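You operate a simulated robot arm through the tools that you are given. There is no shell and no other tool.

The job below is to be done with a simulated robot arm. You get a single attempt, and the scene is never put back.

JOB
Straighten the thin black length that lies in the roller straightener.
Fine: clamp it, gap knob at THIN, roll till it is straight, then free the clamp; leave it in the trough. A third needless pass scores the sheath.

Only the result counts: the job must be done as asked and must still hold three seconds after the hand-in. Knocking over, shifting, dropping, spilling or breaking anything else fails it.

ROBOT AND FRAMES
A 7-joint arm with a fingered hand, fixed in place. Base frame: the origin is at the foot of the arm, x ahead of it, y to its left, z up; the work surface is at about z = 86.4. Readings come in cm, degrees, newtons and seconds.
Its first joint turns from -166.0 to 166.0 degrees. Payload 4.7 kg.
The tool frame sits at the grasp point between the pads (the TCP): z along the fingers, y along the line on which they close. The tips reach 3.6 cm beyond it. Largest opening 12 cm; the body of the gripper starts 4.2 cm behind the TCP. The gripper is a hand of 5 fingers: y runs from the thumb to the fingers, the wrist lies at [-1.8, -12.2, -21] in the tool frame, and closing takes about 1.5 s.
Orientation is told as [roll, pitch, yaw] about the base's x, y, z axes, in that order, counted from this pose: with the fingers straight down and the wrist toward the robot, the tool's x, y and z point along [0, 1, 0], [1, 0, 0] and [0, 0, -1] of the base frame.

CONTROLS
- The arm moves only by the tool servo_tool. Its argument "commands" is a list of rows, each a list of 3 entries, a list of its own where there are three numbers: the shift along the tool's x, y, z in m, then the turn, a rotation vector about the tool's x, y, z in degrees, then the finger opening in m, from 0 to 0.12. In form: [[[x, y, z], [ax, ay, az], fingers], ...]. A call has 1 to 20 rows; each row shifts and turns the commanded pose from where the row before left it, along the tool's axes as they then stand. Each row takes 0.2 s and may step no farther than 5 cm and 8.6 degrees from the row before; otherwise, or with a gripper value out of range, the whole call is refused. A pose out of reach is approached as far as the arm can. The call stops where the force on the tool passes 60 N (or 10 N more than at its start, if that is more) or the arm is blocked; 0.2 s more then pass. Each finger travels about 4.5 cm/s and halts on what it meets, pressing with about 29 N; the grip force reading is that of the motor and also rises with nothing between the fingers. The clock runs only during rows and for 0.2 s after the last one: add rows that do not move to give the fingers time. The reply holds the time, the measured pose of the TCP, the force on the tool along the base axes, the opening and the grip force, in the units named above and with some noise, with the torque about the TCP (base axes, N m) and any sound that the robot's microphone picked up, and new pictures: "views" is both (left out), scene, wrist or none.
- Cameras (640 x 400 px; columns grow to the right, rows downward): "scene" is fixed at [39.91, 65.15, 164.45]; the picture's right is [-0.76, 0.65, 0.00], its down [0.65, 0.75, -0.05] and it looks along [-0.03, -0.04, -1.00] (base axes); focal length 271 px, centre (320, 200). "wrist" rides on the gripper at [7.3, -9.1, -14.3] in the tool frame; the picture's right is [-0.80, 0.28, -0.53], its down [-0.53, -0.73, 0.42] and it looks along [-0.27, 0.62, 0.74] (tool axes); focal length 234 px, centre (320, 200).
- preshape(shape): the hand has 5 fingers and takes this shape, open, in about a second: jaw (thumb against the fingers, like two jaws); tri (thumb and two fingers); tip (a fingertip pinch); poke (one finger out to press); point (the index stretched); flat (the hand flat); cup (the hand cupped); fist (a fist). The gripper value then closes the fingers along that shape, each until it touches; the sizes above hold for jaw. It gives what a move gives, with no picture.
- probe_pixels(camera, pixels): for up to 12 pixels [column, row] of the newest picture of that camera ("zoom" is the newest enlarged one), the place [x, y, z] in the base frame of the surface seen there, good to about 0.2 cm. It takes no simulated time.
- close_up(camera, box): a new picture of the part [left, top, right, bottom] of that camera's present view, enlarged. It takes no simulated time.
- finish_job(): hands the job in; it is judged then, once.

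Unless the task says otherwise, let go and move clear before handing in.

The tools are called after "Request:" as name(argument=value, ...) on one line, values as JSON. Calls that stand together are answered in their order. servo_tool: Moves the arm, as the interface text tells. Its arguments: {"type":"object","properties":{"commands":{"type":"array","items":{"type":"array"}},"views":{"type":"string","enum":["both","scene","wrist","none"]}},"required":["commands"]} The other tools are called the same way: preshape (shape) gives the hand a shape; probe_pixels (camera, pixels) gives the place of the surface under pixels of a picture; close_up (camera, box) takes an enlarged picture of a part of a camera's view; finish_job () hands the job in.

At the start:

```text
time: 0.0
eef_pos: [23.71, 55.66, 124.91]
ee_rot: [-0.1, 0.0, 0.0]
ft_force: [0.3, 0.8, 0.2]
moment: [0.02, 0.03, 0.02]
width: 11.96
grip_force: 0.1
shape: jaw
```

scene: 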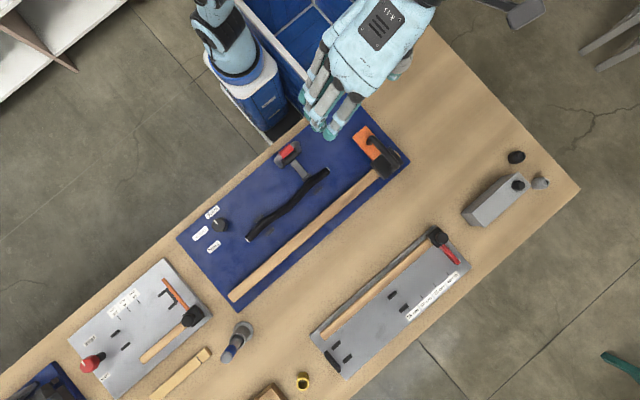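
wrist: 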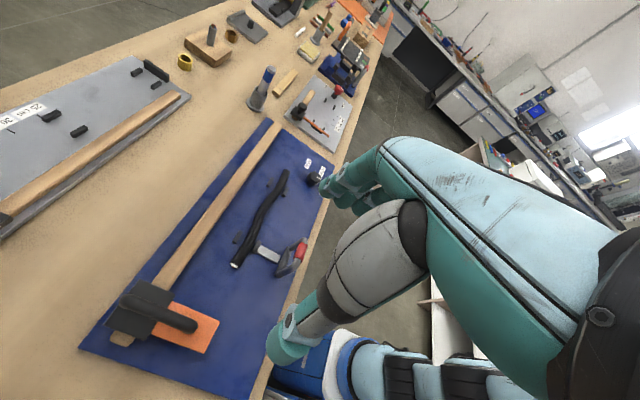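

The blue board holds a wavy black length (scene ~290,205), a red-tipped lever (290,153), a knob with three labels (220,225), and a block with a wooden bar (385,160). I'll enlarge these parts before moving.

Request:
close_up(camera="scene", box=[170, 180, 270, 270])

Request:
close_up(camera="scene", box=[250, 110, 420, 220])

Request:
close_up(camera="wrist", box=[70, 110, 350, 390])

Request:
close_up(camera="scene", box=[170, 100, 420, 320])

```text
4.44 times, centred on (220, 225) of scene
```

zoom: 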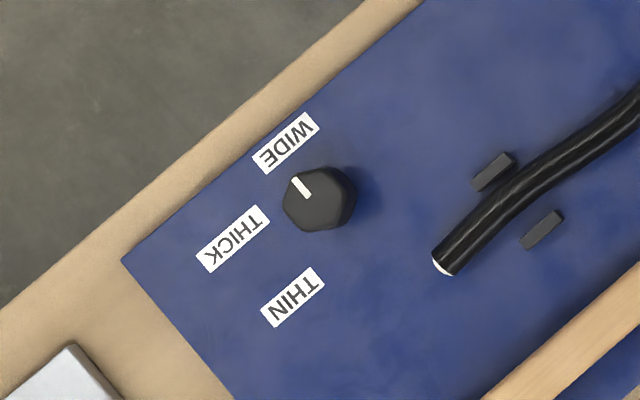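

```text
3.64 times, centred on (335, 165) of scene
```

zoom: 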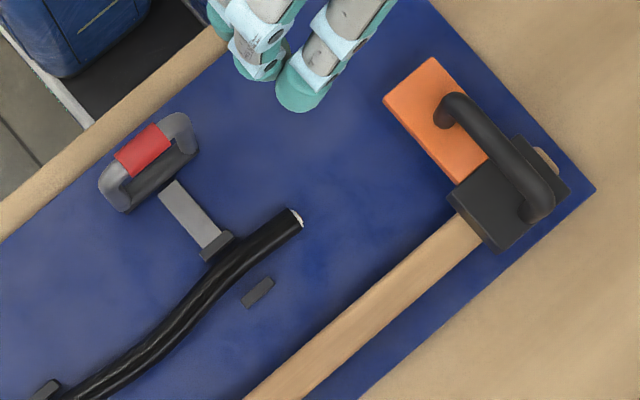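

```text
1.43 times, centred on (210, 250) of wrist
```

zoom: 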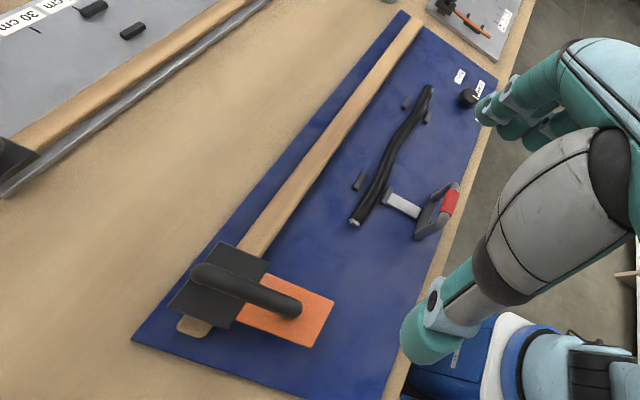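

```text
1.82 times, centred on (295, 210) of scene
```

zoom: 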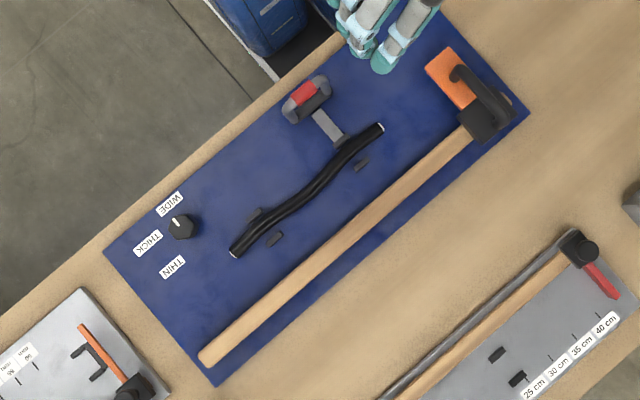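

The knob points at WIDE, the carriage (black block with bow handle and orange roller plate) stands at the far right end of its wooden rail, and the clamp is a red-grip lever with a grey arm. I'll probe their places.

Request:
probe_pixels(camera="scene", pixels=[[220, 224], [217, 221], [211, 212], [200, 233], [213, 247], [181, 237], [239, 305], [407, 160], [248, 238], [327, 172], [290, 200], [232, 296]])

Request:
close_up(camera="scene", box=[265, 135, 345, 185])

Request:
close_up(camera="wrist", box=[220, 160, 340, 280])

Request:
close_up(camera="scene", box=[340, 115, 420, 185])

```text
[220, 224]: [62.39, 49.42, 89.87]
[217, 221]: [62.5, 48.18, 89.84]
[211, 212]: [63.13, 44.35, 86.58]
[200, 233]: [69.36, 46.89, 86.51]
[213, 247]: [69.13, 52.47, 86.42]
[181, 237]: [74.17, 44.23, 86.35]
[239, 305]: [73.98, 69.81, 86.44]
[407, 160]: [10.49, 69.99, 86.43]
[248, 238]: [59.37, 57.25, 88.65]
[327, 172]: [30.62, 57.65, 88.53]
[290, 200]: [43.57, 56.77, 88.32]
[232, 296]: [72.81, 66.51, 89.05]
```

```text
8.00 times, centred on (305, 160) of scene
```

zoom: 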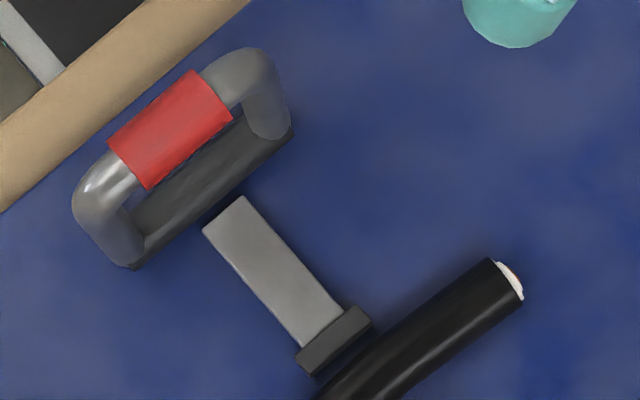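

```text
3.33 times, centred on (280, 220) of wrist
```

zoom: 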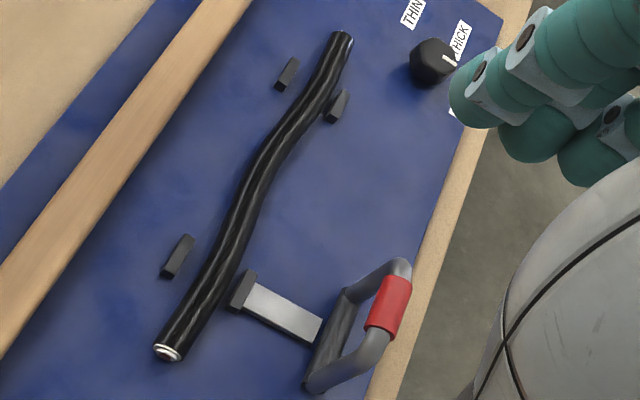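

```text
5.71 times, centred on (380, 150) of scene
```

zoom: 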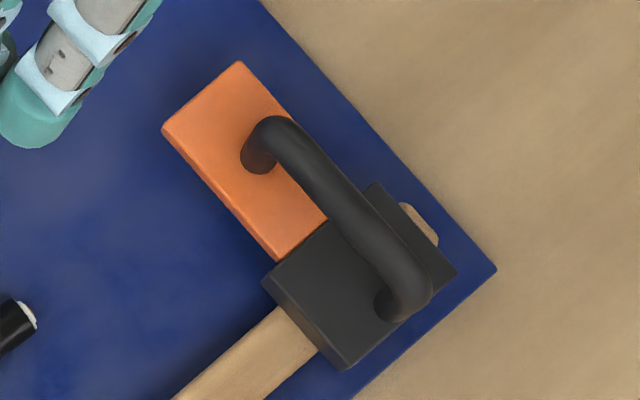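

The board lies square with the base axes, the trough running along x near y=57 and the rail near y=66.5. Now I'll probe the clamp and carriage parts for heights.

Request:
probe_pixels(camera="zoom", pixels=[[200, 100], [275, 80], [232, 158], [265, 140], [300, 165], [340, 215], [380, 265], [405, 300], [320, 290], [420, 225], [300, 235], [200, 140]])

Request:
probe_pixels(camera="scene", pixels=[[288, 150], [281, 155], [293, 145], [277, 165], [297, 147], [299, 152], [290, 161], [283, 167], [297, 164], [304, 175], [308, 178], [276, 158]])

Request:
close_up(camera="scene", box=[265, 135, 345, 185])

```text
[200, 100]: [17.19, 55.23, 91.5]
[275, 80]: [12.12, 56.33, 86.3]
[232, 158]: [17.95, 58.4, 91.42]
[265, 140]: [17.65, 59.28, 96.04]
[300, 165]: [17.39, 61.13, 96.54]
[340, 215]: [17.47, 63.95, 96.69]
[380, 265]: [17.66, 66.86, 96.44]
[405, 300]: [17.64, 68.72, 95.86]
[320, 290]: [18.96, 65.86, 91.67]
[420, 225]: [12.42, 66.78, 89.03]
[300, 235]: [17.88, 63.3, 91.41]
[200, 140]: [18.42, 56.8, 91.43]
```

```text
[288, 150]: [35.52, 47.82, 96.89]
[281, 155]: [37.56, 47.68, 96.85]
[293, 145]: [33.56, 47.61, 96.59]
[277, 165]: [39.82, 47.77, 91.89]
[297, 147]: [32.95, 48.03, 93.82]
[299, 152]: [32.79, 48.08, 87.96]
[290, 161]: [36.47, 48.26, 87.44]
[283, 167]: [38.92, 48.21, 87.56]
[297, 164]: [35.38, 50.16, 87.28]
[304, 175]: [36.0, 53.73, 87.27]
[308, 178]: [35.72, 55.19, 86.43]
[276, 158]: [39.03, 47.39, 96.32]
```

```text
8.00 times, centred on (305, 160) of scene
```

zoom: 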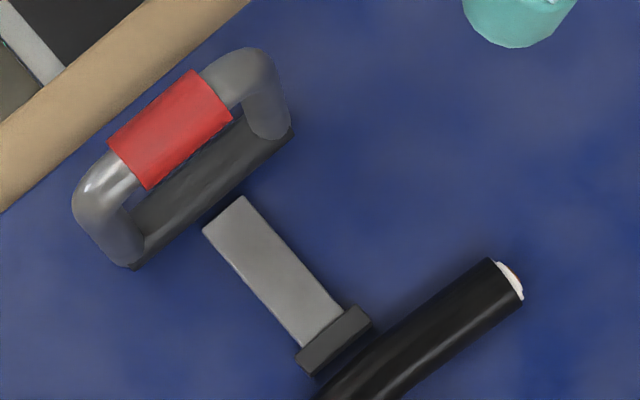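

The clamp's U-handle stands upright (grip bar at y≈47.8, z≈96.8, x 34–38; hinge bar at y≈48.2, z≈87.5), and the carriage handle runs along y at x≈17.5, z≈96.6. I'll turn the hand by +90° yaw while high, so that its fingers close along base y.

Request:
servo_tool(commands=[[[0, 0, 0], [0, 0, -8.2], 0.12], [[0, 0, 0], [0, 0, -8.2], 0.12], [[0, 0, 0], [0, 0, -8.2], 0.12], [[0, 0, 0], [0, 0, -8.2], 0.12], [[0, 0, 0], [0, 0, -8.2], 0.12], [[0, 0, 0], [0, 0, -8.2], 0.12], [[0, 0, 0], [0, 0, -8.2], 0.12], [[0, 0, 0], [0, 0, -8.2], 0.12], [[0, 0, 0], [0, 0, -8.2], 0.12], [[0, 0, 0], [0, 0, -8.2], 0.12], [[0, 0, 0], [0, 0, -8], 0.12], [[0, 0, 0], [0, 0, 0], 0.12]])

```text
time: 2.6
eef_pos: [23.84, 55.8, 124.9]
ee_rot: [0.0, 0.1, 90.2]
ft_force: [0.1, -0.8, 0.5]
moment: [-0.03, -0.05, 0.03]
width: 11.96
grip_force: 0.1
shape: jaw
```

scene: 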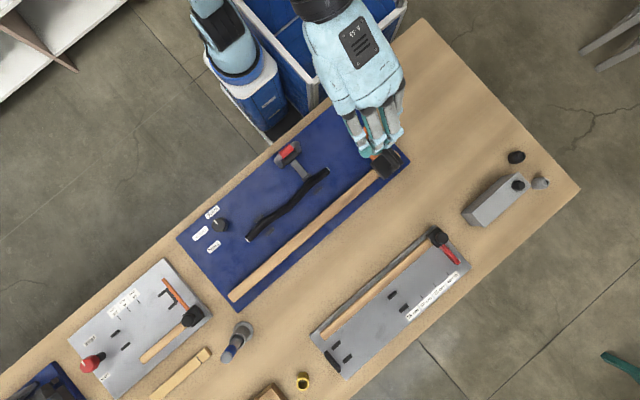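
wrist: 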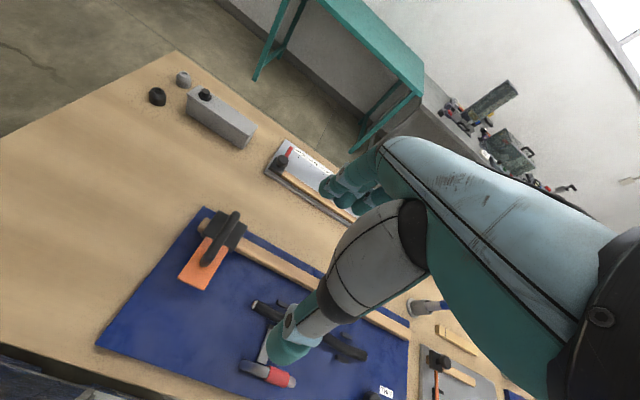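

The hand has turned cleanly (yaw 90.2). Next it goes above the clamp handle, TCP about (36.2, 47.8, 108).

Request:
servo_tool(commands=[[[-0.031, -0.02, 0.02], [0, 0, 0], 0.12], [[-0.031, -0.02, 0.03], [0, 0, 0], 0.1], [[-0.031, -0.02, 0.03], [0, 0, 0], 0.08], [[-0.031, -0.02, 0.03], [0, 0, 0], 0.07], [[0, 0, 0.03], [0, 0, 0], 0.07], [[0, 0, 0.029], [0, 0, 0], 0.07], [[0, 0, 0], [0, 0, 0], 0.07], [[0, 0, 0], [0, 0, 0], 0.07]])

```text
time: 4.4
eef_pos: [36.21, 47.75, 107.9]
ee_rot: [0.0, 0.0, 90.0]
ft_force: [-1.2, -0.2, 0.2]
moment: [-0.03, 0.04, 0.01]
width: 7.04
grip_force: 0.0
shape: jaw
```

scene: 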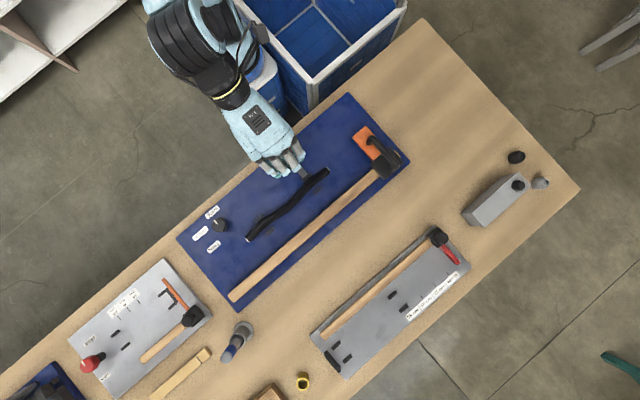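
wrist: 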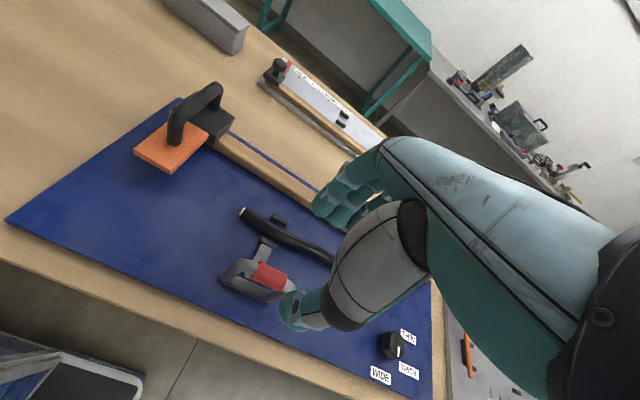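

The TCP projects straight over the red grip (wrist ~270,277), so I'll descend to put the grip between the fingers.

Request:
servo_tool(commands=[[[0, 0, 0.025], [0, 0, 0], 0.07], [[0, 0, 0.025], [0, 0, 0], 0.07], [[0, 0, 0.025], [0, 0, 0], 0.07], [[0, 0, 0.025], [0, 0, 0], 0.07], [[0, 0, 0.013], [0, 0, 0], 0.07], [[0, 0, 0], [0, 0, 0], 0.07]])

```text
time: 5.8
eef_pos: [36.28, 47.59, 96.77]
ee_rot: [0.1, 0.0, 90.0]
ft_force: [0.0, 0.5, -0.1]
moment: [-0.01, 0.01, 0.02]
width: 7.06
grip_force: 0.2
shape: jaw
```

scene: 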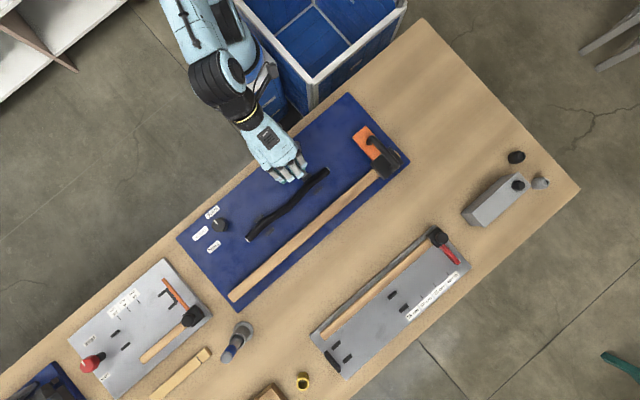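
wrist: 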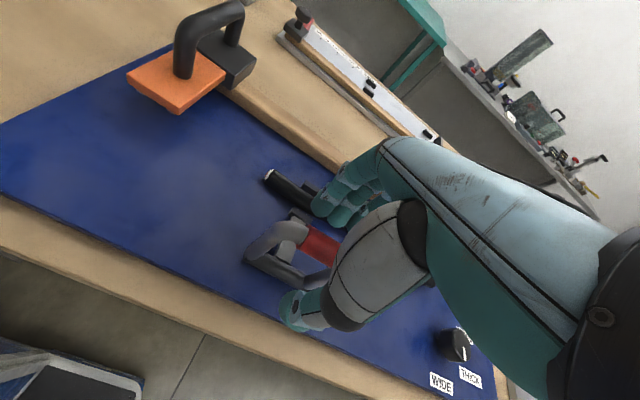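

The grip bar now stands between thumb and fingers with no force on the tool. I'll lower a touch and close on it.

Request:
servo_tool(commands=[[[0, 0, 0.003], [0, 0, 0], 0.05], [[0, 0, 0], [0, 0, 0], 0.03], [[0, 0, 0], [0, 0, 0], 0.01], [[0, 0, 0], [0, 0, 0], 0.01], [[0, 0, 0], [0, 0, 0], 0.01], [[0, 0, 0], [0, 0, 0], 0.01], [[0, 0, 0], [0, 0, 0], 0.01]])

Request:
close_up(camera="wrist", box=[200, 120, 440, 360])

```text
time: 7.4
eef_pos: [35.97, 47.5, 96.41]
ee_rot: [0.0, 0.1, 90.0]
ft_force: [-0.3, -1.5, -0.5]
moment: [-0.01, -0.02, 0.01]
width: 1.04
grip_force: 0.0
shape: jaw
```

scene: 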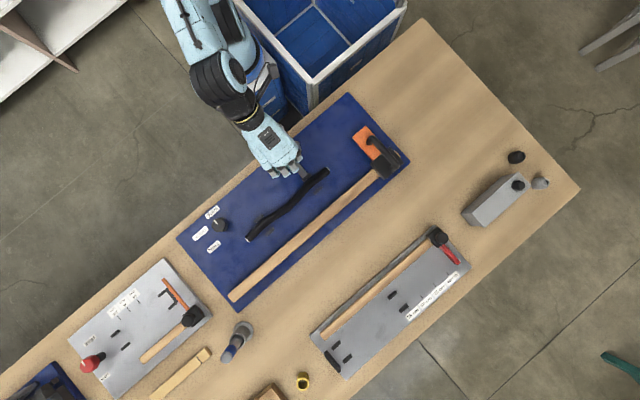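
wrist: 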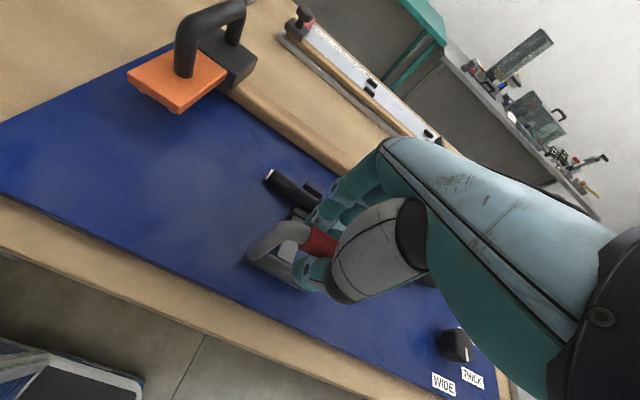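

```text
1.67 times, centred on (320, 240) of wrist
```

zoom: 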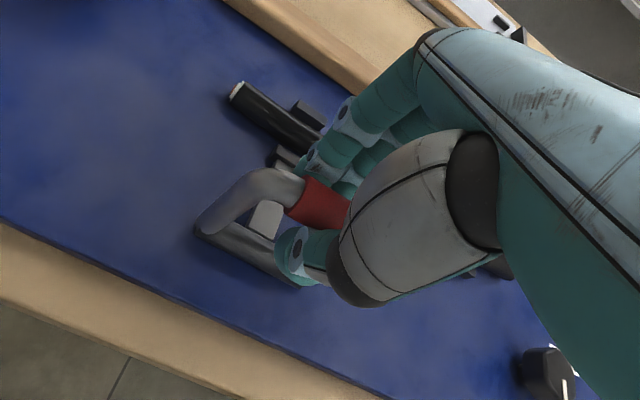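

Width reads just the commanded 1.04 with no grip force, so the bar may not yet be touched. I'll close fully.

Request:
servo_tool(commands=[[[0, 0, 0], [0, 0, 0], 0.0], [[0, 0, 0], [0, 0, 0], 0.0], [[0, 0, 0], [0, 0, 0], 0.0]], views="wrist")

Request:
close_up(camera="scene", box=[240, 110, 340, 190])

```text
time: 8.2
eef_pos: [36.16, 47.49, 96.33]
ee_rot: [0.0, 0.2, 90.0]
ft_force: [0.6, -3.8, -10.2]
moment: [0.1, -0.07, 0.11]
width: 0.53
grip_force: 29.0
shape: jaw
```

wrist: 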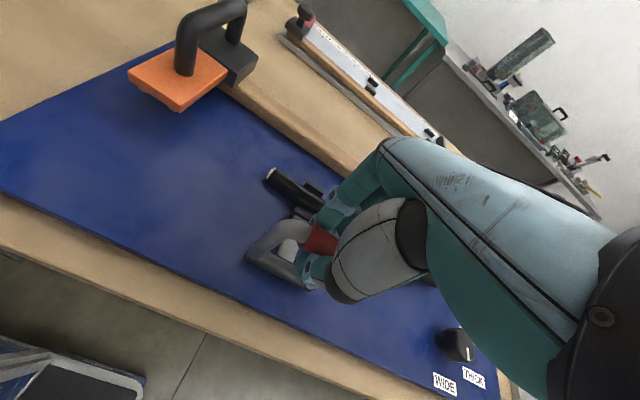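

```text
5.00 times, centred on (290, 150) of scene
```

zoom: 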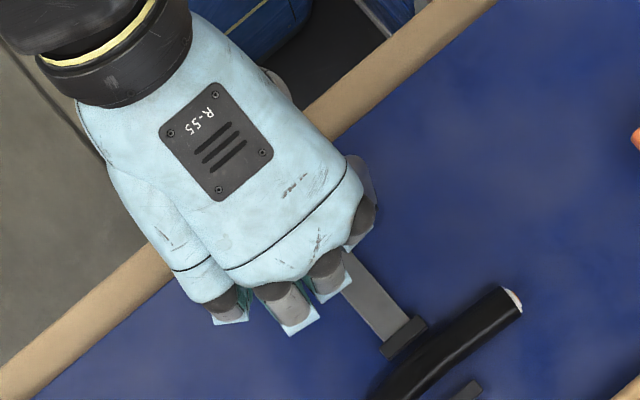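

Now it grips (29 N) around the bar. I'll test the lever with a small push toward the trough (+y, tool +y), 1.5 cm, slightly arcing down.

Request:
servo_tool(commands=[[[0, 0.005, 0], [0, 0, 0], 0.0], [[0, 0.005, 0], [0, 0, 0], 0.0], [[0, 0.005, 0], [0, 0, 0], 0.0], [[0, 0, 0], [0, 0, 0], 0.0]])

Request:
close_up(camera="wrist", box=[200, 120, 440, 360])

```text
time: 9.2
eef_pos: [36.03, 48.94, 96.48]
ee_rot: [-0.1, 0.1, 90.1]
ft_force: [1.3, -46.8, -6.1]
moment: [-0.32, -0.04, 0.05]
width: 1.11
grip_force: 28.6
shape: jaw
```

scene: 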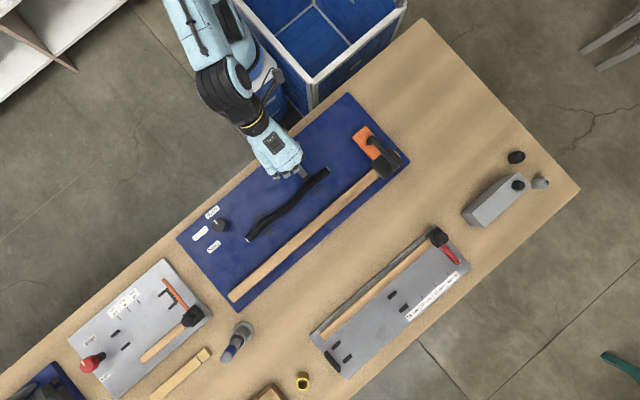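
wrist: 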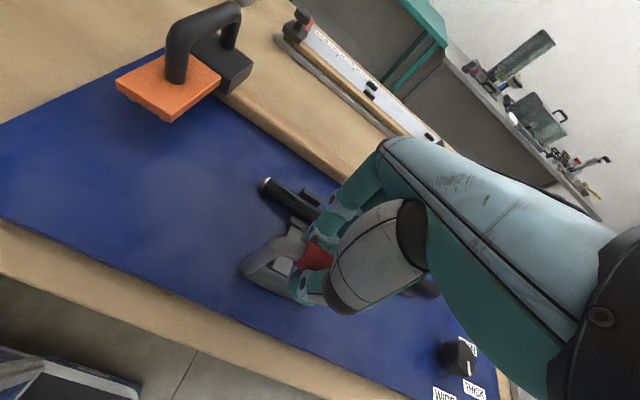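

```text
1.67 times, centred on (320, 240) of wrist
```

zoom: 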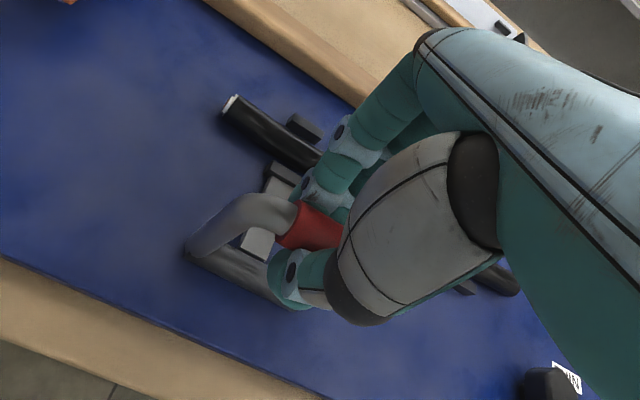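

The reaction is 47 N with only part of the motion seen; I need to know if the bar itself moved, so I'll probe it in the newest wrist close-up.

Request:
probe_pixels(camera="zoom", pixels=[[240, 205], [270, 205], [200, 235], [225, 262], [190, 250], [310, 220], [255, 245], [285, 170]])

```text
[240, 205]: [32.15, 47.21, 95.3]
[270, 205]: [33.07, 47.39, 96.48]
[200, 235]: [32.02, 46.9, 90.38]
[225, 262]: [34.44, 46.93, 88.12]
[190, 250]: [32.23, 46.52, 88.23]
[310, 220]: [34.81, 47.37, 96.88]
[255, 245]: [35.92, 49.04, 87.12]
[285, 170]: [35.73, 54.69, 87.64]
```

The handle hasn't moved (bar still at y≈47.4, z≈96.9), so +y is the wrong way. I'll back off and try the other direction (−y), gently.

Request:
servo_tool(commands=[[[0, -0.007, 0], [0, 0, 0], 0.0], [[0, -0.007, 0], [0, 0, 0], 0.0], [[0, 0, 0], [0, 0, 0], 0.0], [[0, -0.003, 0], [0, 0, 0], 0.0], [[0, -0.004, 0], [0, 0, 0], 0.0], [[0, 0, 0], [0, 0, 0], 0.0]])

Request:
close_up(camera="wrist", box=[200, 120, 440, 360])

```text
time: 10.6
eef_pos: [36.23, 47.32, 96.34]
ee_rot: [0.0, 0.0, 90.0]
ft_force: [-3.3, 4.4, -15.9]
moment: [0.36, -0.06, 0.07]
width: 0.51
grip_force: 28.9
shape: jaw
```

scene: 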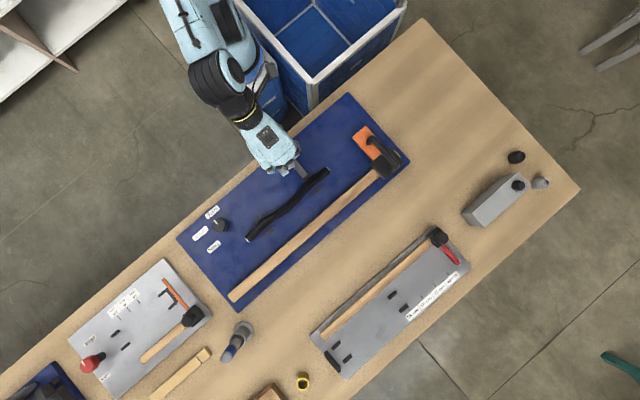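
wrist: 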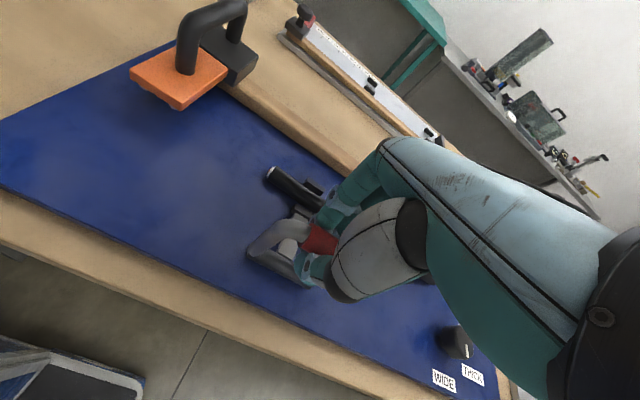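

```text
1.67 times, centred on (320, 240) of wrist
```

zoom: 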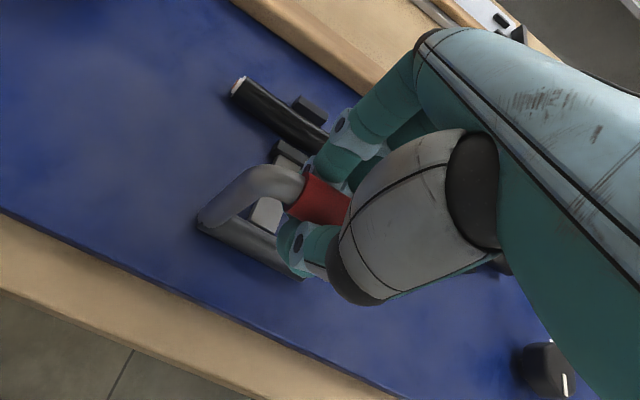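

Nearly no reaction along y yet (4 N). I'll pull on 1.2 cm more.

Request:
servo_tool(commands=[[[0, -0.004, 0], [0, 0, 0], 0.0], [[0, -0.004, 0], [0, 0, 0], 0.0], [[0, -0.004, 0], [0, 0, 0], 0.0], [[0, 0, 0], [0, 0, 0], 0.0]])

Request:
close_up(camera="wrist", box=[200, 120, 440, 360])

```text
time: 11.6
eef_pos: [36.05, 46.05, 96.27]
ee_rot: [-0.1, 0.1, 90.0]
ft_force: [6.3, 8.4, -23.6]
moment: [0.56, -0.18, 0.07]
width: 0.46
grip_force: 28.8
shape: jaw
```

scene: 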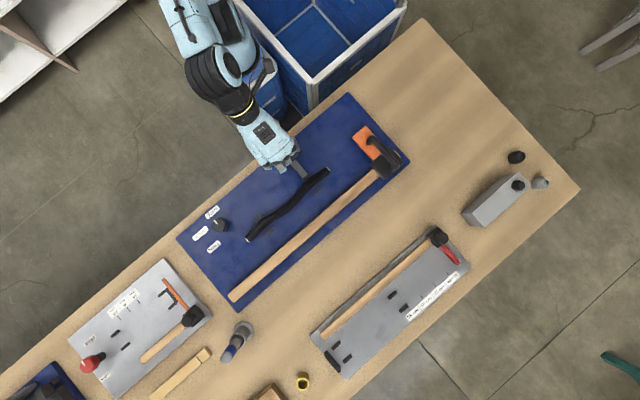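
wrist: 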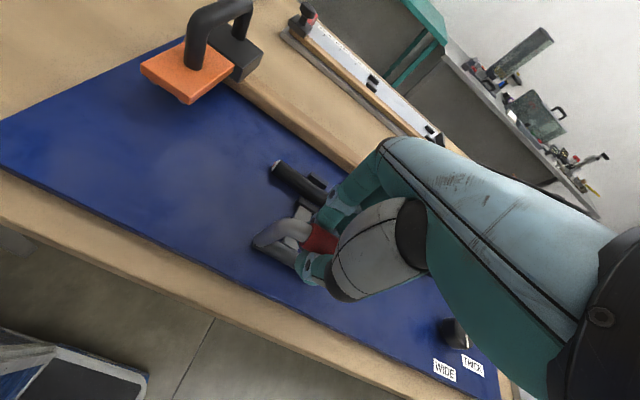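

```text
1.67 times, centred on (320, 240) of wrist
```

zoom: 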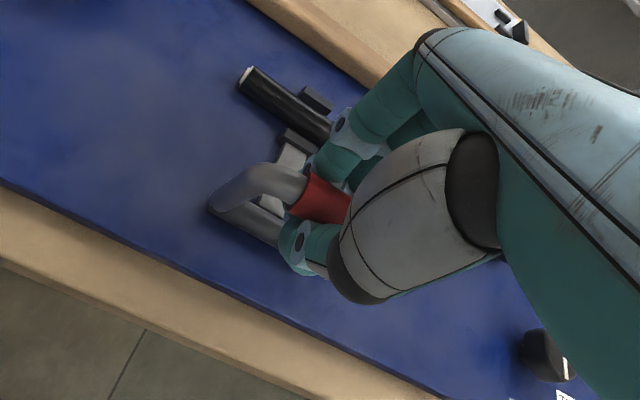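

The lever follows toward −y (bar now near y 46), so it folds down towards the robot. I'll follow its arc about the hinge (y≈47.7, z≈87.6), tilting the hand along with it.

Request:
servo_tool(commands=[[[0, -0.009, 0.002], [-6, 0, 0], 0.0], [[0, -0.009, 0.002], [-6, 0, 0], 0.0], [[0, -0.009, 0.002], [-6, 0, 0], 0.0], [[0, 0, 0], [0, 0, 0], 0.0]])

```text
time: 12.6
eef_pos: [36.14, 43.24, 95.62]
ee_rot: [-0.1, -18.0, 90.0]
ft_force: [1.7, 12.2, -15.9]
moment: [0.36, -0.06, -0.02]
width: 0.44
grip_force: 29.1
shape: jaw
```

scene: 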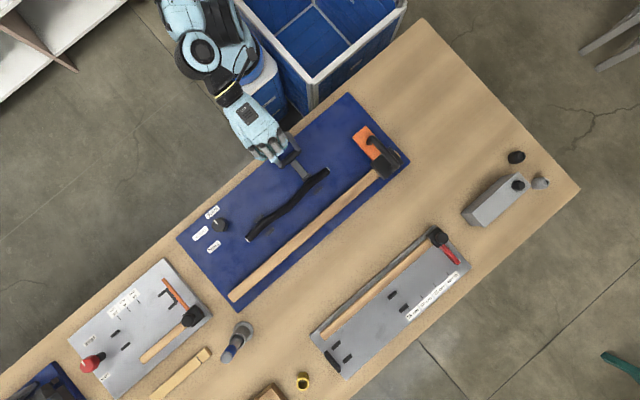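
wrist: 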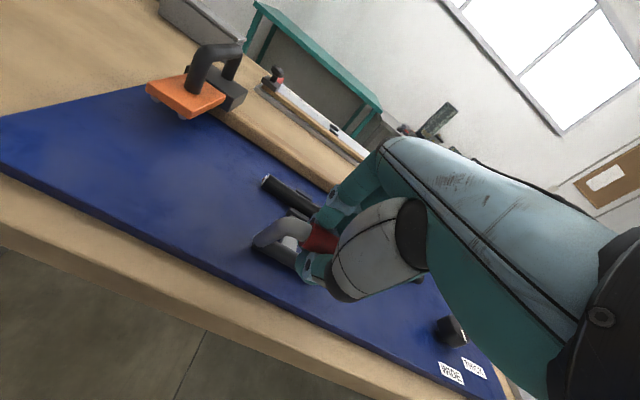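

The lever follows with modest force (12–16 N), and the hinge bar edge stays put. Continuing the arc.

Request:
servo_tool(commands=[[[0, -0.0088, 0.0025], [-6, 0, 0], 0.0], [[0, -0.0088, 0.0025], [-6, 0, 0], 0.0], [[0, -0.0088, 0.0025], [-6, 0, 0], 0.0], [[0, 0, 0], [0, 0, 0], 0.0]])

Request:
close_up(camera="wrist", box=[200, 120, 440, 360])

Request:
close_up(camera="scene", box=[240, 110, 340, 190])

```text
time: 13.6
eef_pos: [36.1, 41.23, 93.85]
ee_rot: [0.1, -36.2, 90.0]
ft_force: [2.5, 2.8, 0.9]
moment: [0.16, -0.13, 0.01]
width: 0.46
grip_force: 29.5
shape: jaw
```

scene: 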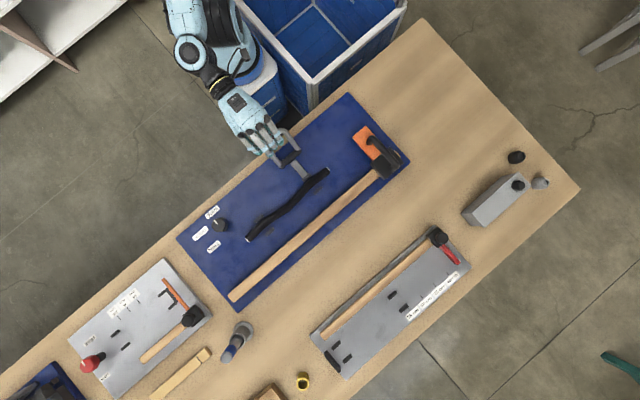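
wrist: 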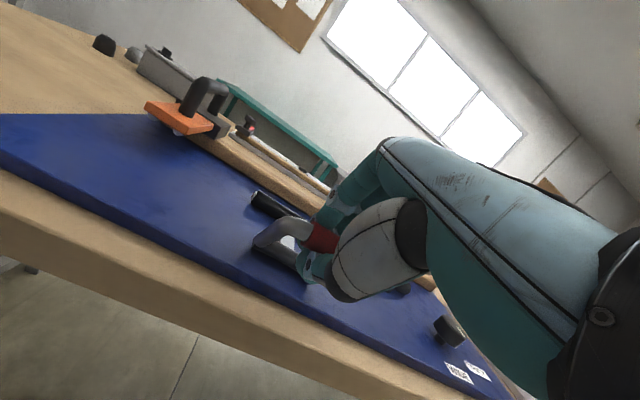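

```text
1.67 times, centred on (320, 240) of wrist
```

zoom: 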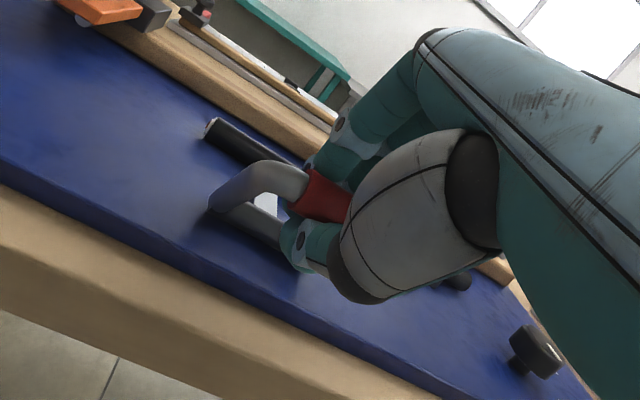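

```text
5.00 times, centred on (290, 150) of scene
```

zoom: 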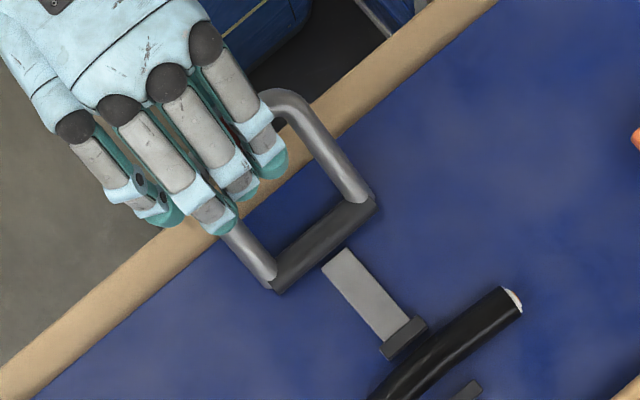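

The lever is about halfway (~45°) with little force, and the jaw at the length hasn't shifted visibly. I'll check where the bench edge lies before going lower.

Request:
probe_pixels(camera="zoom", pixels=[[340, 80], [318, 98], [340, 120], [100, 300], [60, 330], [290, 110], [380, 300], [400, 345], [310, 245]])

```text
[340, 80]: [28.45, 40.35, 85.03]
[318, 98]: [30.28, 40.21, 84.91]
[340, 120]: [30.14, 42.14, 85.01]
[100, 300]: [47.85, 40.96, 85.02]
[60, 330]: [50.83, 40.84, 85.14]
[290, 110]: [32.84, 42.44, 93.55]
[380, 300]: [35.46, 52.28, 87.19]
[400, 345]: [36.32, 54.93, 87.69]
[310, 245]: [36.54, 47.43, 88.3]
```

Bench edge is at y≈39.8, z≈85, so the thumb still has room below. Continuing the arc to about 64°.

Request:
servo_tool(commands=[[[0, -0.009, 0.0022], [-6, 0, 0], 0.0], [[0, -0.009, 0.0022], [-6, 0, 0], 0.0], [[0, -0.009, 0.0022], [-6, 0, 0], 0.0], [[0, 0, 0], [0, 0, 0], 0.0]])

Request:
close_up(camera="wrist", box=[200, 120, 440, 360])

Request:
close_up(camera="scene", box=[240, 110, 340, 190])

```text
time: 14.6
eef_pos: [36.04, 39.49, 91.61]
ee_rot: [0.0, -53.9, 89.9]
ft_force: [8.0, 4.6, -1.5]
moment: [0.08, -0.1, -0.09]
width: 0.5
grip_force: 29.2
shape: jaw
```

scene: 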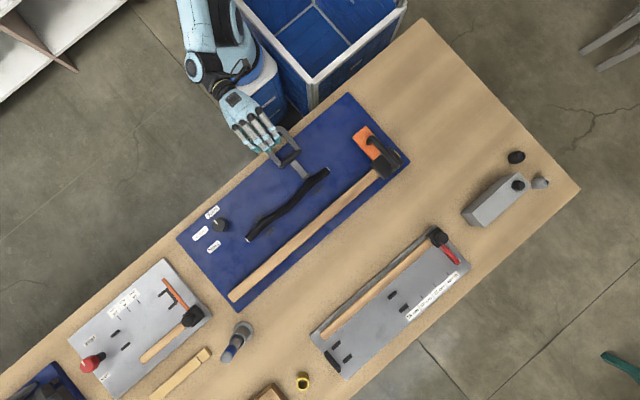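
wrist: 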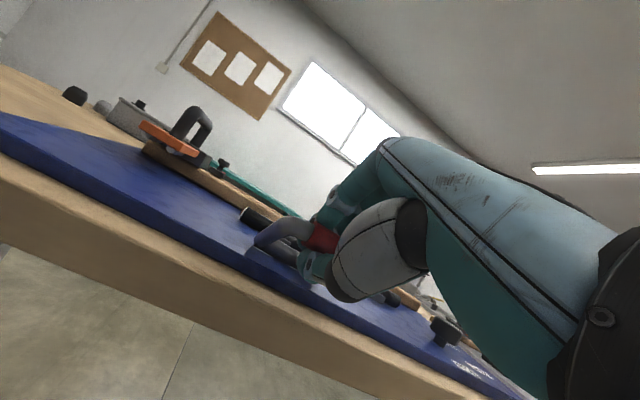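

```text
1.67 times, centred on (320, 240) of wrist
```

zoom: 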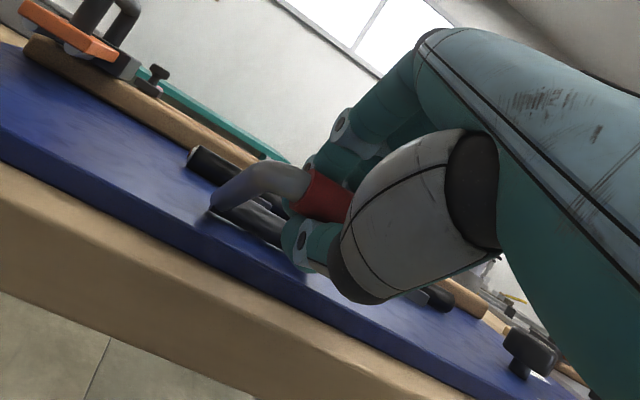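

```text
5.00 times, centred on (290, 150) of scene
```

zoom: 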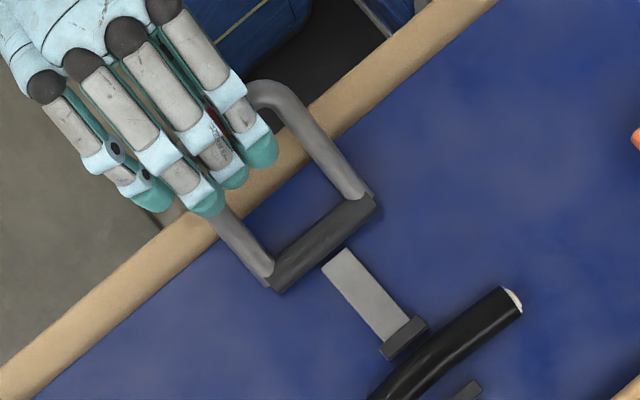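

Still smooth (≤8 N), lever ~64°. Two more arc steps without more tilt, watching the force.

Request:
servo_tool(commands=[[[0, -0.009, 0.002], [-3, 0, 0], 0.0], [[0, -0.009, 0.002], [-3, 0, 0], 0.0], [[0, 0, 0], [0, 0, 0], 0.0]])

Request:
close_up(camera="wrist", box=[200, 120, 440, 360])

Request:
close_up(camera="scene", box=[240, 110, 340, 190])

```text
time: 15.4
eef_pos: [36.04, 39.06, 89.97]
ee_rot: [-0.2, -60.3, 90.1]
ft_force: [2.3, 3.2, 20.9]
moment: [0.32, -0.05, -0.09]
width: 0.46
grip_force: 28.8
shape: jaw
```

scene: 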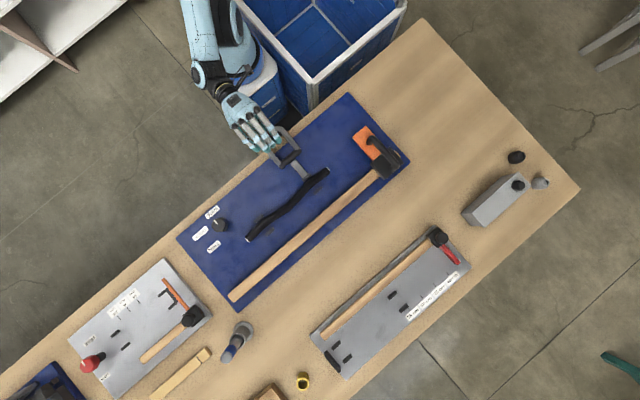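
wrist: 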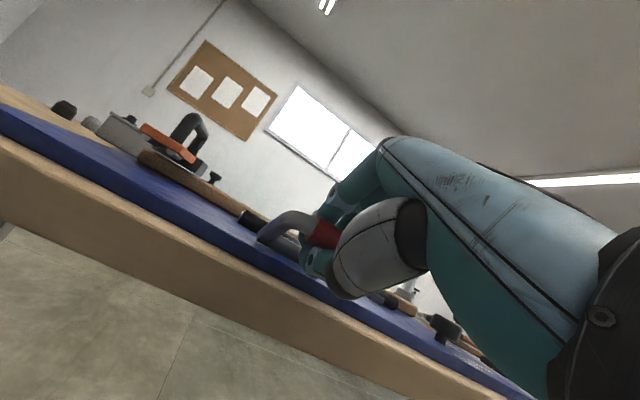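

```text
1.67 times, centred on (320, 240) of wrist
```

zoom: 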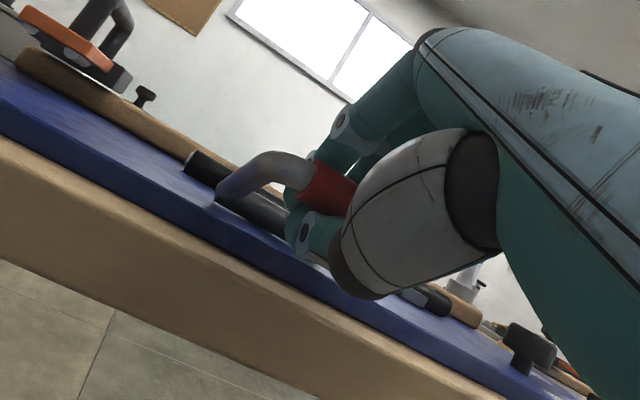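

```text
5.00 times, centred on (290, 150) of scene
```

zoom: 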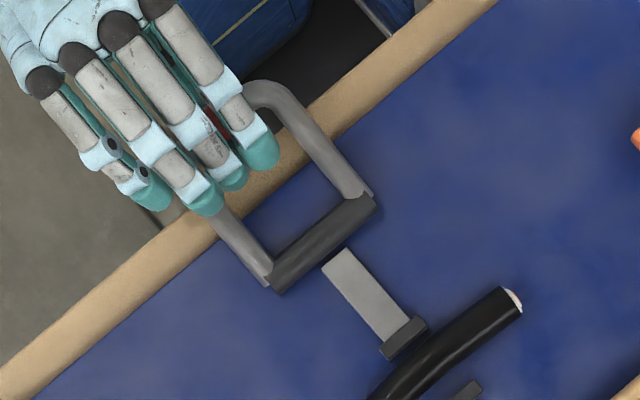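

An upward 21 N now resists, either the lever's stop or the thumb meeting the board edge. I'll probe the handle to find its angle.

Request:
probe_pixels(camera="zoom", pixels=[[345, 190], [320, 145], [295, 110], [255, 90], [260, 265], [235, 240], [318, 245], [215, 130], [230, 180]])

Request:
close_up(camera="wrist", box=[230, 180, 370, 320])

```text
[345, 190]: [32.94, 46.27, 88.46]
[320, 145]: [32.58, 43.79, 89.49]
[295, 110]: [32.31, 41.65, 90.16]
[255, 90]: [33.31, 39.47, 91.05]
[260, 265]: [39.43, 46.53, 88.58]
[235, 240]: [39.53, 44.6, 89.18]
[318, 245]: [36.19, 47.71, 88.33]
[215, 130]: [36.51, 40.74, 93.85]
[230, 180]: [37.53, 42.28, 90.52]
```

```text
2.86 times, centred on (300, 250) of wrist
```

zoom: 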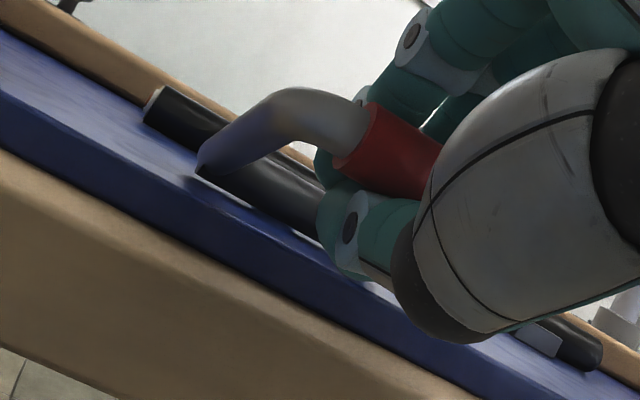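

The legs rise ~20° above level, so the lever is at ~70° and the thumb is touching the board edge. I'll open while easing the hand upward off the thumb, then back out along the fingers.

Request:
servo_tool(commands=[[[0, 0.003, 0], [0, 0, 0], 0.01], [[0, 0.004, 0], [0, 0, 0], 0.02], [[0, 0.004, 0], [0, 0, 0], 0.03], [[0, 0.003, 0], [0, 0, 0], 0.04], [[0, 0, 0], [0, 0, 0], 0.04], [[0, 0, 0], [0, 0, 0], 0.04]], views="wrist")

Request:
close_up(camera="wrist", box=[200, 120, 440, 360])

```text
time: 16.8
eef_pos: [35.86, 39.58, 91.17]
ee_rot: [0.0, -60.0, 90.0]
ft_force: [0.2, 0.8, 0.9]
moment: [0.0, -0.02, 0.02]
width: 3.96
grip_force: 0.0
shape: jaw
```

wrist: 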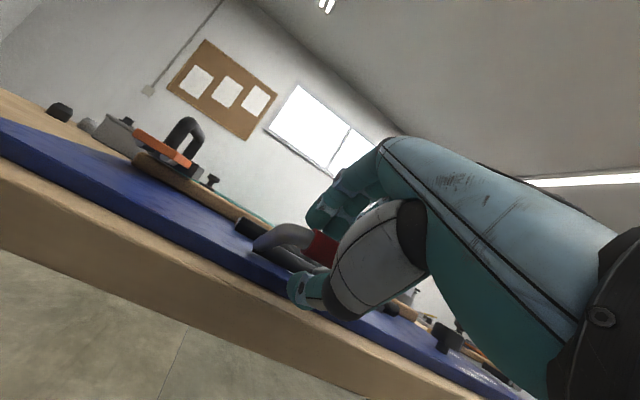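

```text
1.67 times, centred on (320, 240) of wrist
```

zoom: 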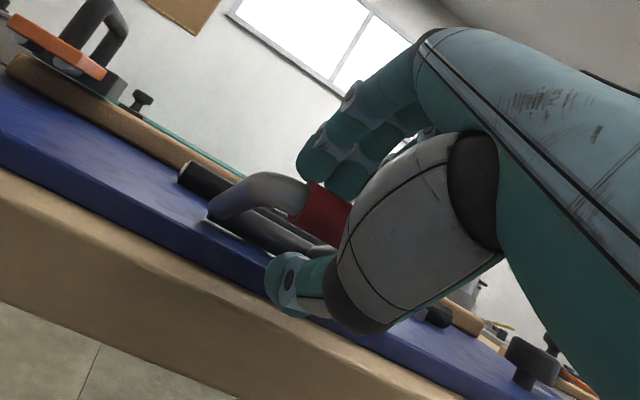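

Free of the bar with no force. I'll draw the hand back along its own fingers (up and toward the robot).

Request:
servo_tool(commands=[[[0, 0, -0.025], [0, 0, 0], 0.04], [[0, 0, -0.025], [0, 0, 0], 0.04], [[0, 0.02, -0.025], [0, 0, 0], 0.04], [[0, 0.03, -0.02], [0, 0, 0], 0.04], [[0, 0.03, 0], [8, 0, 0], 0.04], [[0, 0.03, 0], [8, 0, 0], 0.02], [[0, 0.0, 0], [8, 0, 0], 0.0], [[0, 0, 0], [0, 0, 0], 0.0]])

Request:
close_up(camera="scene", box=[240, 110, 340, 190])

```text
time: 18.6
eef_pos: [36.46, 37.27, 105.14]
ee_rot: [-0.1, -36.0, 90.0]
ft_force: [0.3, 0.0, -1.5]
moment: [0.04, -0.02, 0.0]
width: 0.0
grip_force: 15.7
shape: jaw
```

scene: 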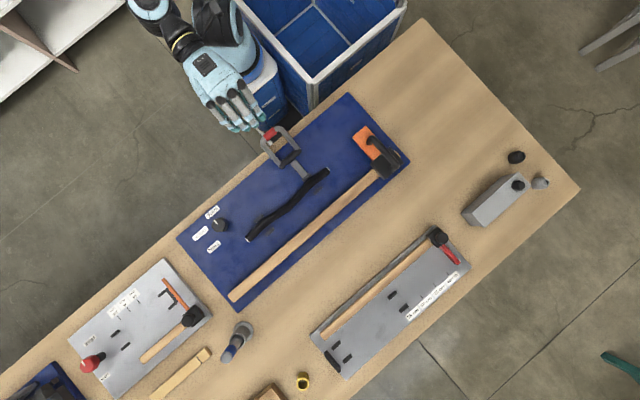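
wrist: 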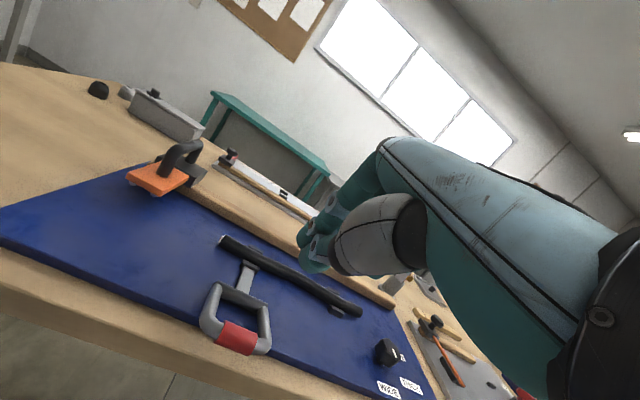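

```text
5.00 times, centred on (290, 150) of scene
```

zoom: 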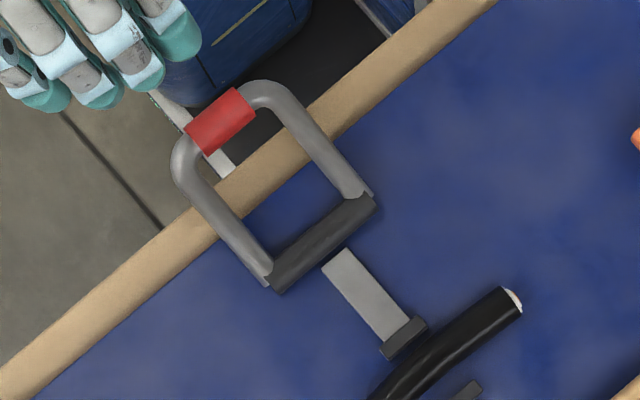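

The lever stays at ~70° with its red bar just off the bench edge. I'll set the hand upright, fingers closed, above the red bar and press it down.

Request:
probe_pixels(camera="zoom", pixels=[[220, 120], [200, 105], [240, 130], [185, 160], [260, 95], [240, 225], [320, 130], [320, 245]])

Request:
servo_tool(commands=[[[0, 0.0, 0], [8, 0, 0], 0.0], [[0, 0.0, 0], [8, 0, 0], 0.0], [[0, 0, 0], [8, 0, 0], 0.0], [[0, 0, 0], [8, 0, 0], 0.0], [[0, 0, 0], [4, 0, 0], 0.0], [[0, 0.02, 0.02], [0, 0, 0], 0.0], [[0, 0, 0.02], [0, 0, 0], 0.0], [[0, 0, 0], [0, 0, 0], 0.0]])

```text
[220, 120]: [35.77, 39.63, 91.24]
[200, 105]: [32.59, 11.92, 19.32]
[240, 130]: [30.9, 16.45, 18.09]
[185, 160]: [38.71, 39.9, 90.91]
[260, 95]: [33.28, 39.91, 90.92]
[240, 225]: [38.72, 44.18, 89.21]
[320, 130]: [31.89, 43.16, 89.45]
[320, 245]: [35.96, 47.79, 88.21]
```

```text
time: 20.4
eef_pos: [35.97, 39.52, 100.94]
ee_rot: [0.1, 0.0, 89.9]
ft_force: [-0.2, 0.5, 1.1]
moment: [-0.02, -0.01, 0.02]
width: 0.0
grip_force: 28.9
shape: jaw
```

scene: 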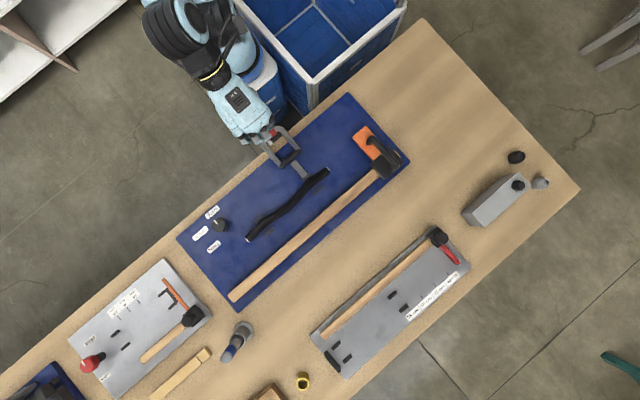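
wrist: 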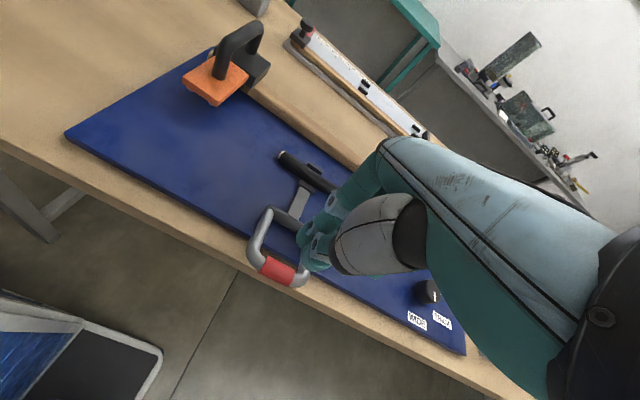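

Bar top is at (35.8, 39.6, 91.2); the hand is right above it. Pressing down in small steps.

Request:
servo_tool(commands=[[[0, 0, 0.02], [0, 0, 0], 0.0], [[0, 0, 0.02], [0, 0, 0], 0.0], [[0, 0, 0.01], [0, 0, 0], 0.0], [[0, 0, 0.008], [0, 0, 0], 0.0], [[0, 0, 0.008], [0, 0, 0], 0.0], [[0, 0, 0.005], [0, 0, 0], 0.0], [[0, 0, 0], [0, 0, 0], 0.0]])

Request:
close_up(camera="wrist", box=[200, 120, 440, 360])

```text
time: 22.1
eef_pos: [36.38, 39.27, 94.77]
ee_rot: [-0.4, -0.9, 89.8]
ft_force: [-0.6, -7.1, 19.1]
moment: [-0.35, -0.02, 0.02]
width: 0.0
grip_force: 28.6
shape: jaw
stopped in row 7: the force on the tool passed its limit at 62 N (the readings are from after the stop); the commanded pose is now the measured one
```

scene: 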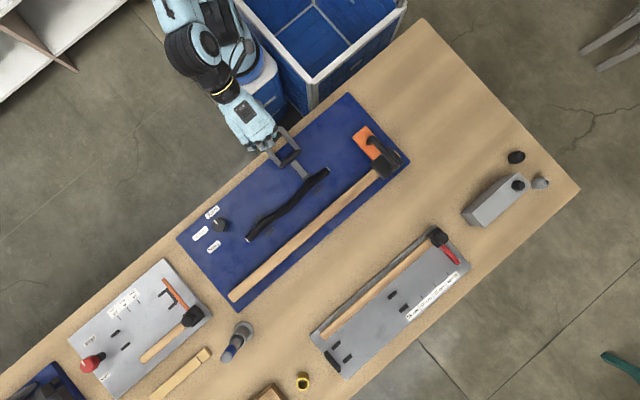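
wrist: 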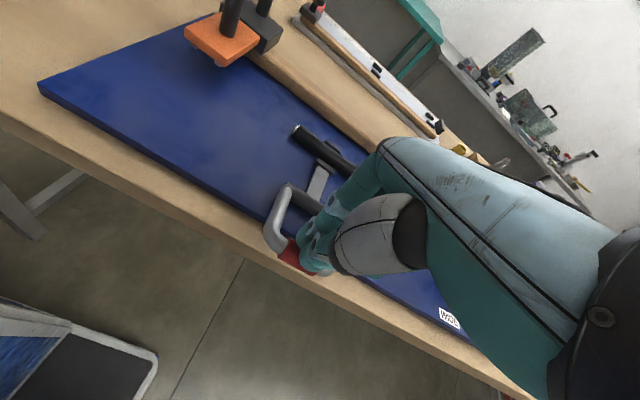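

```text
1.67 times, centred on (320, 240) of wrist
```

zoom: 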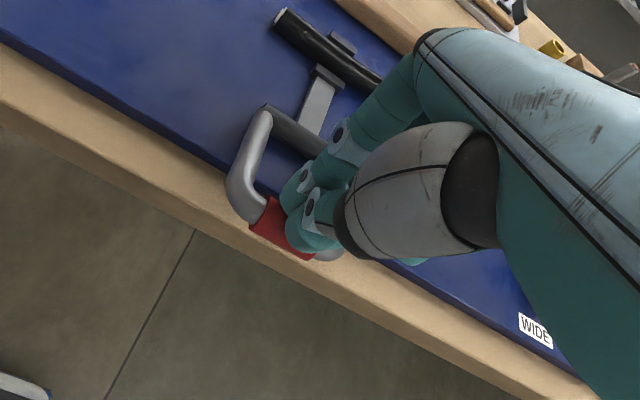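

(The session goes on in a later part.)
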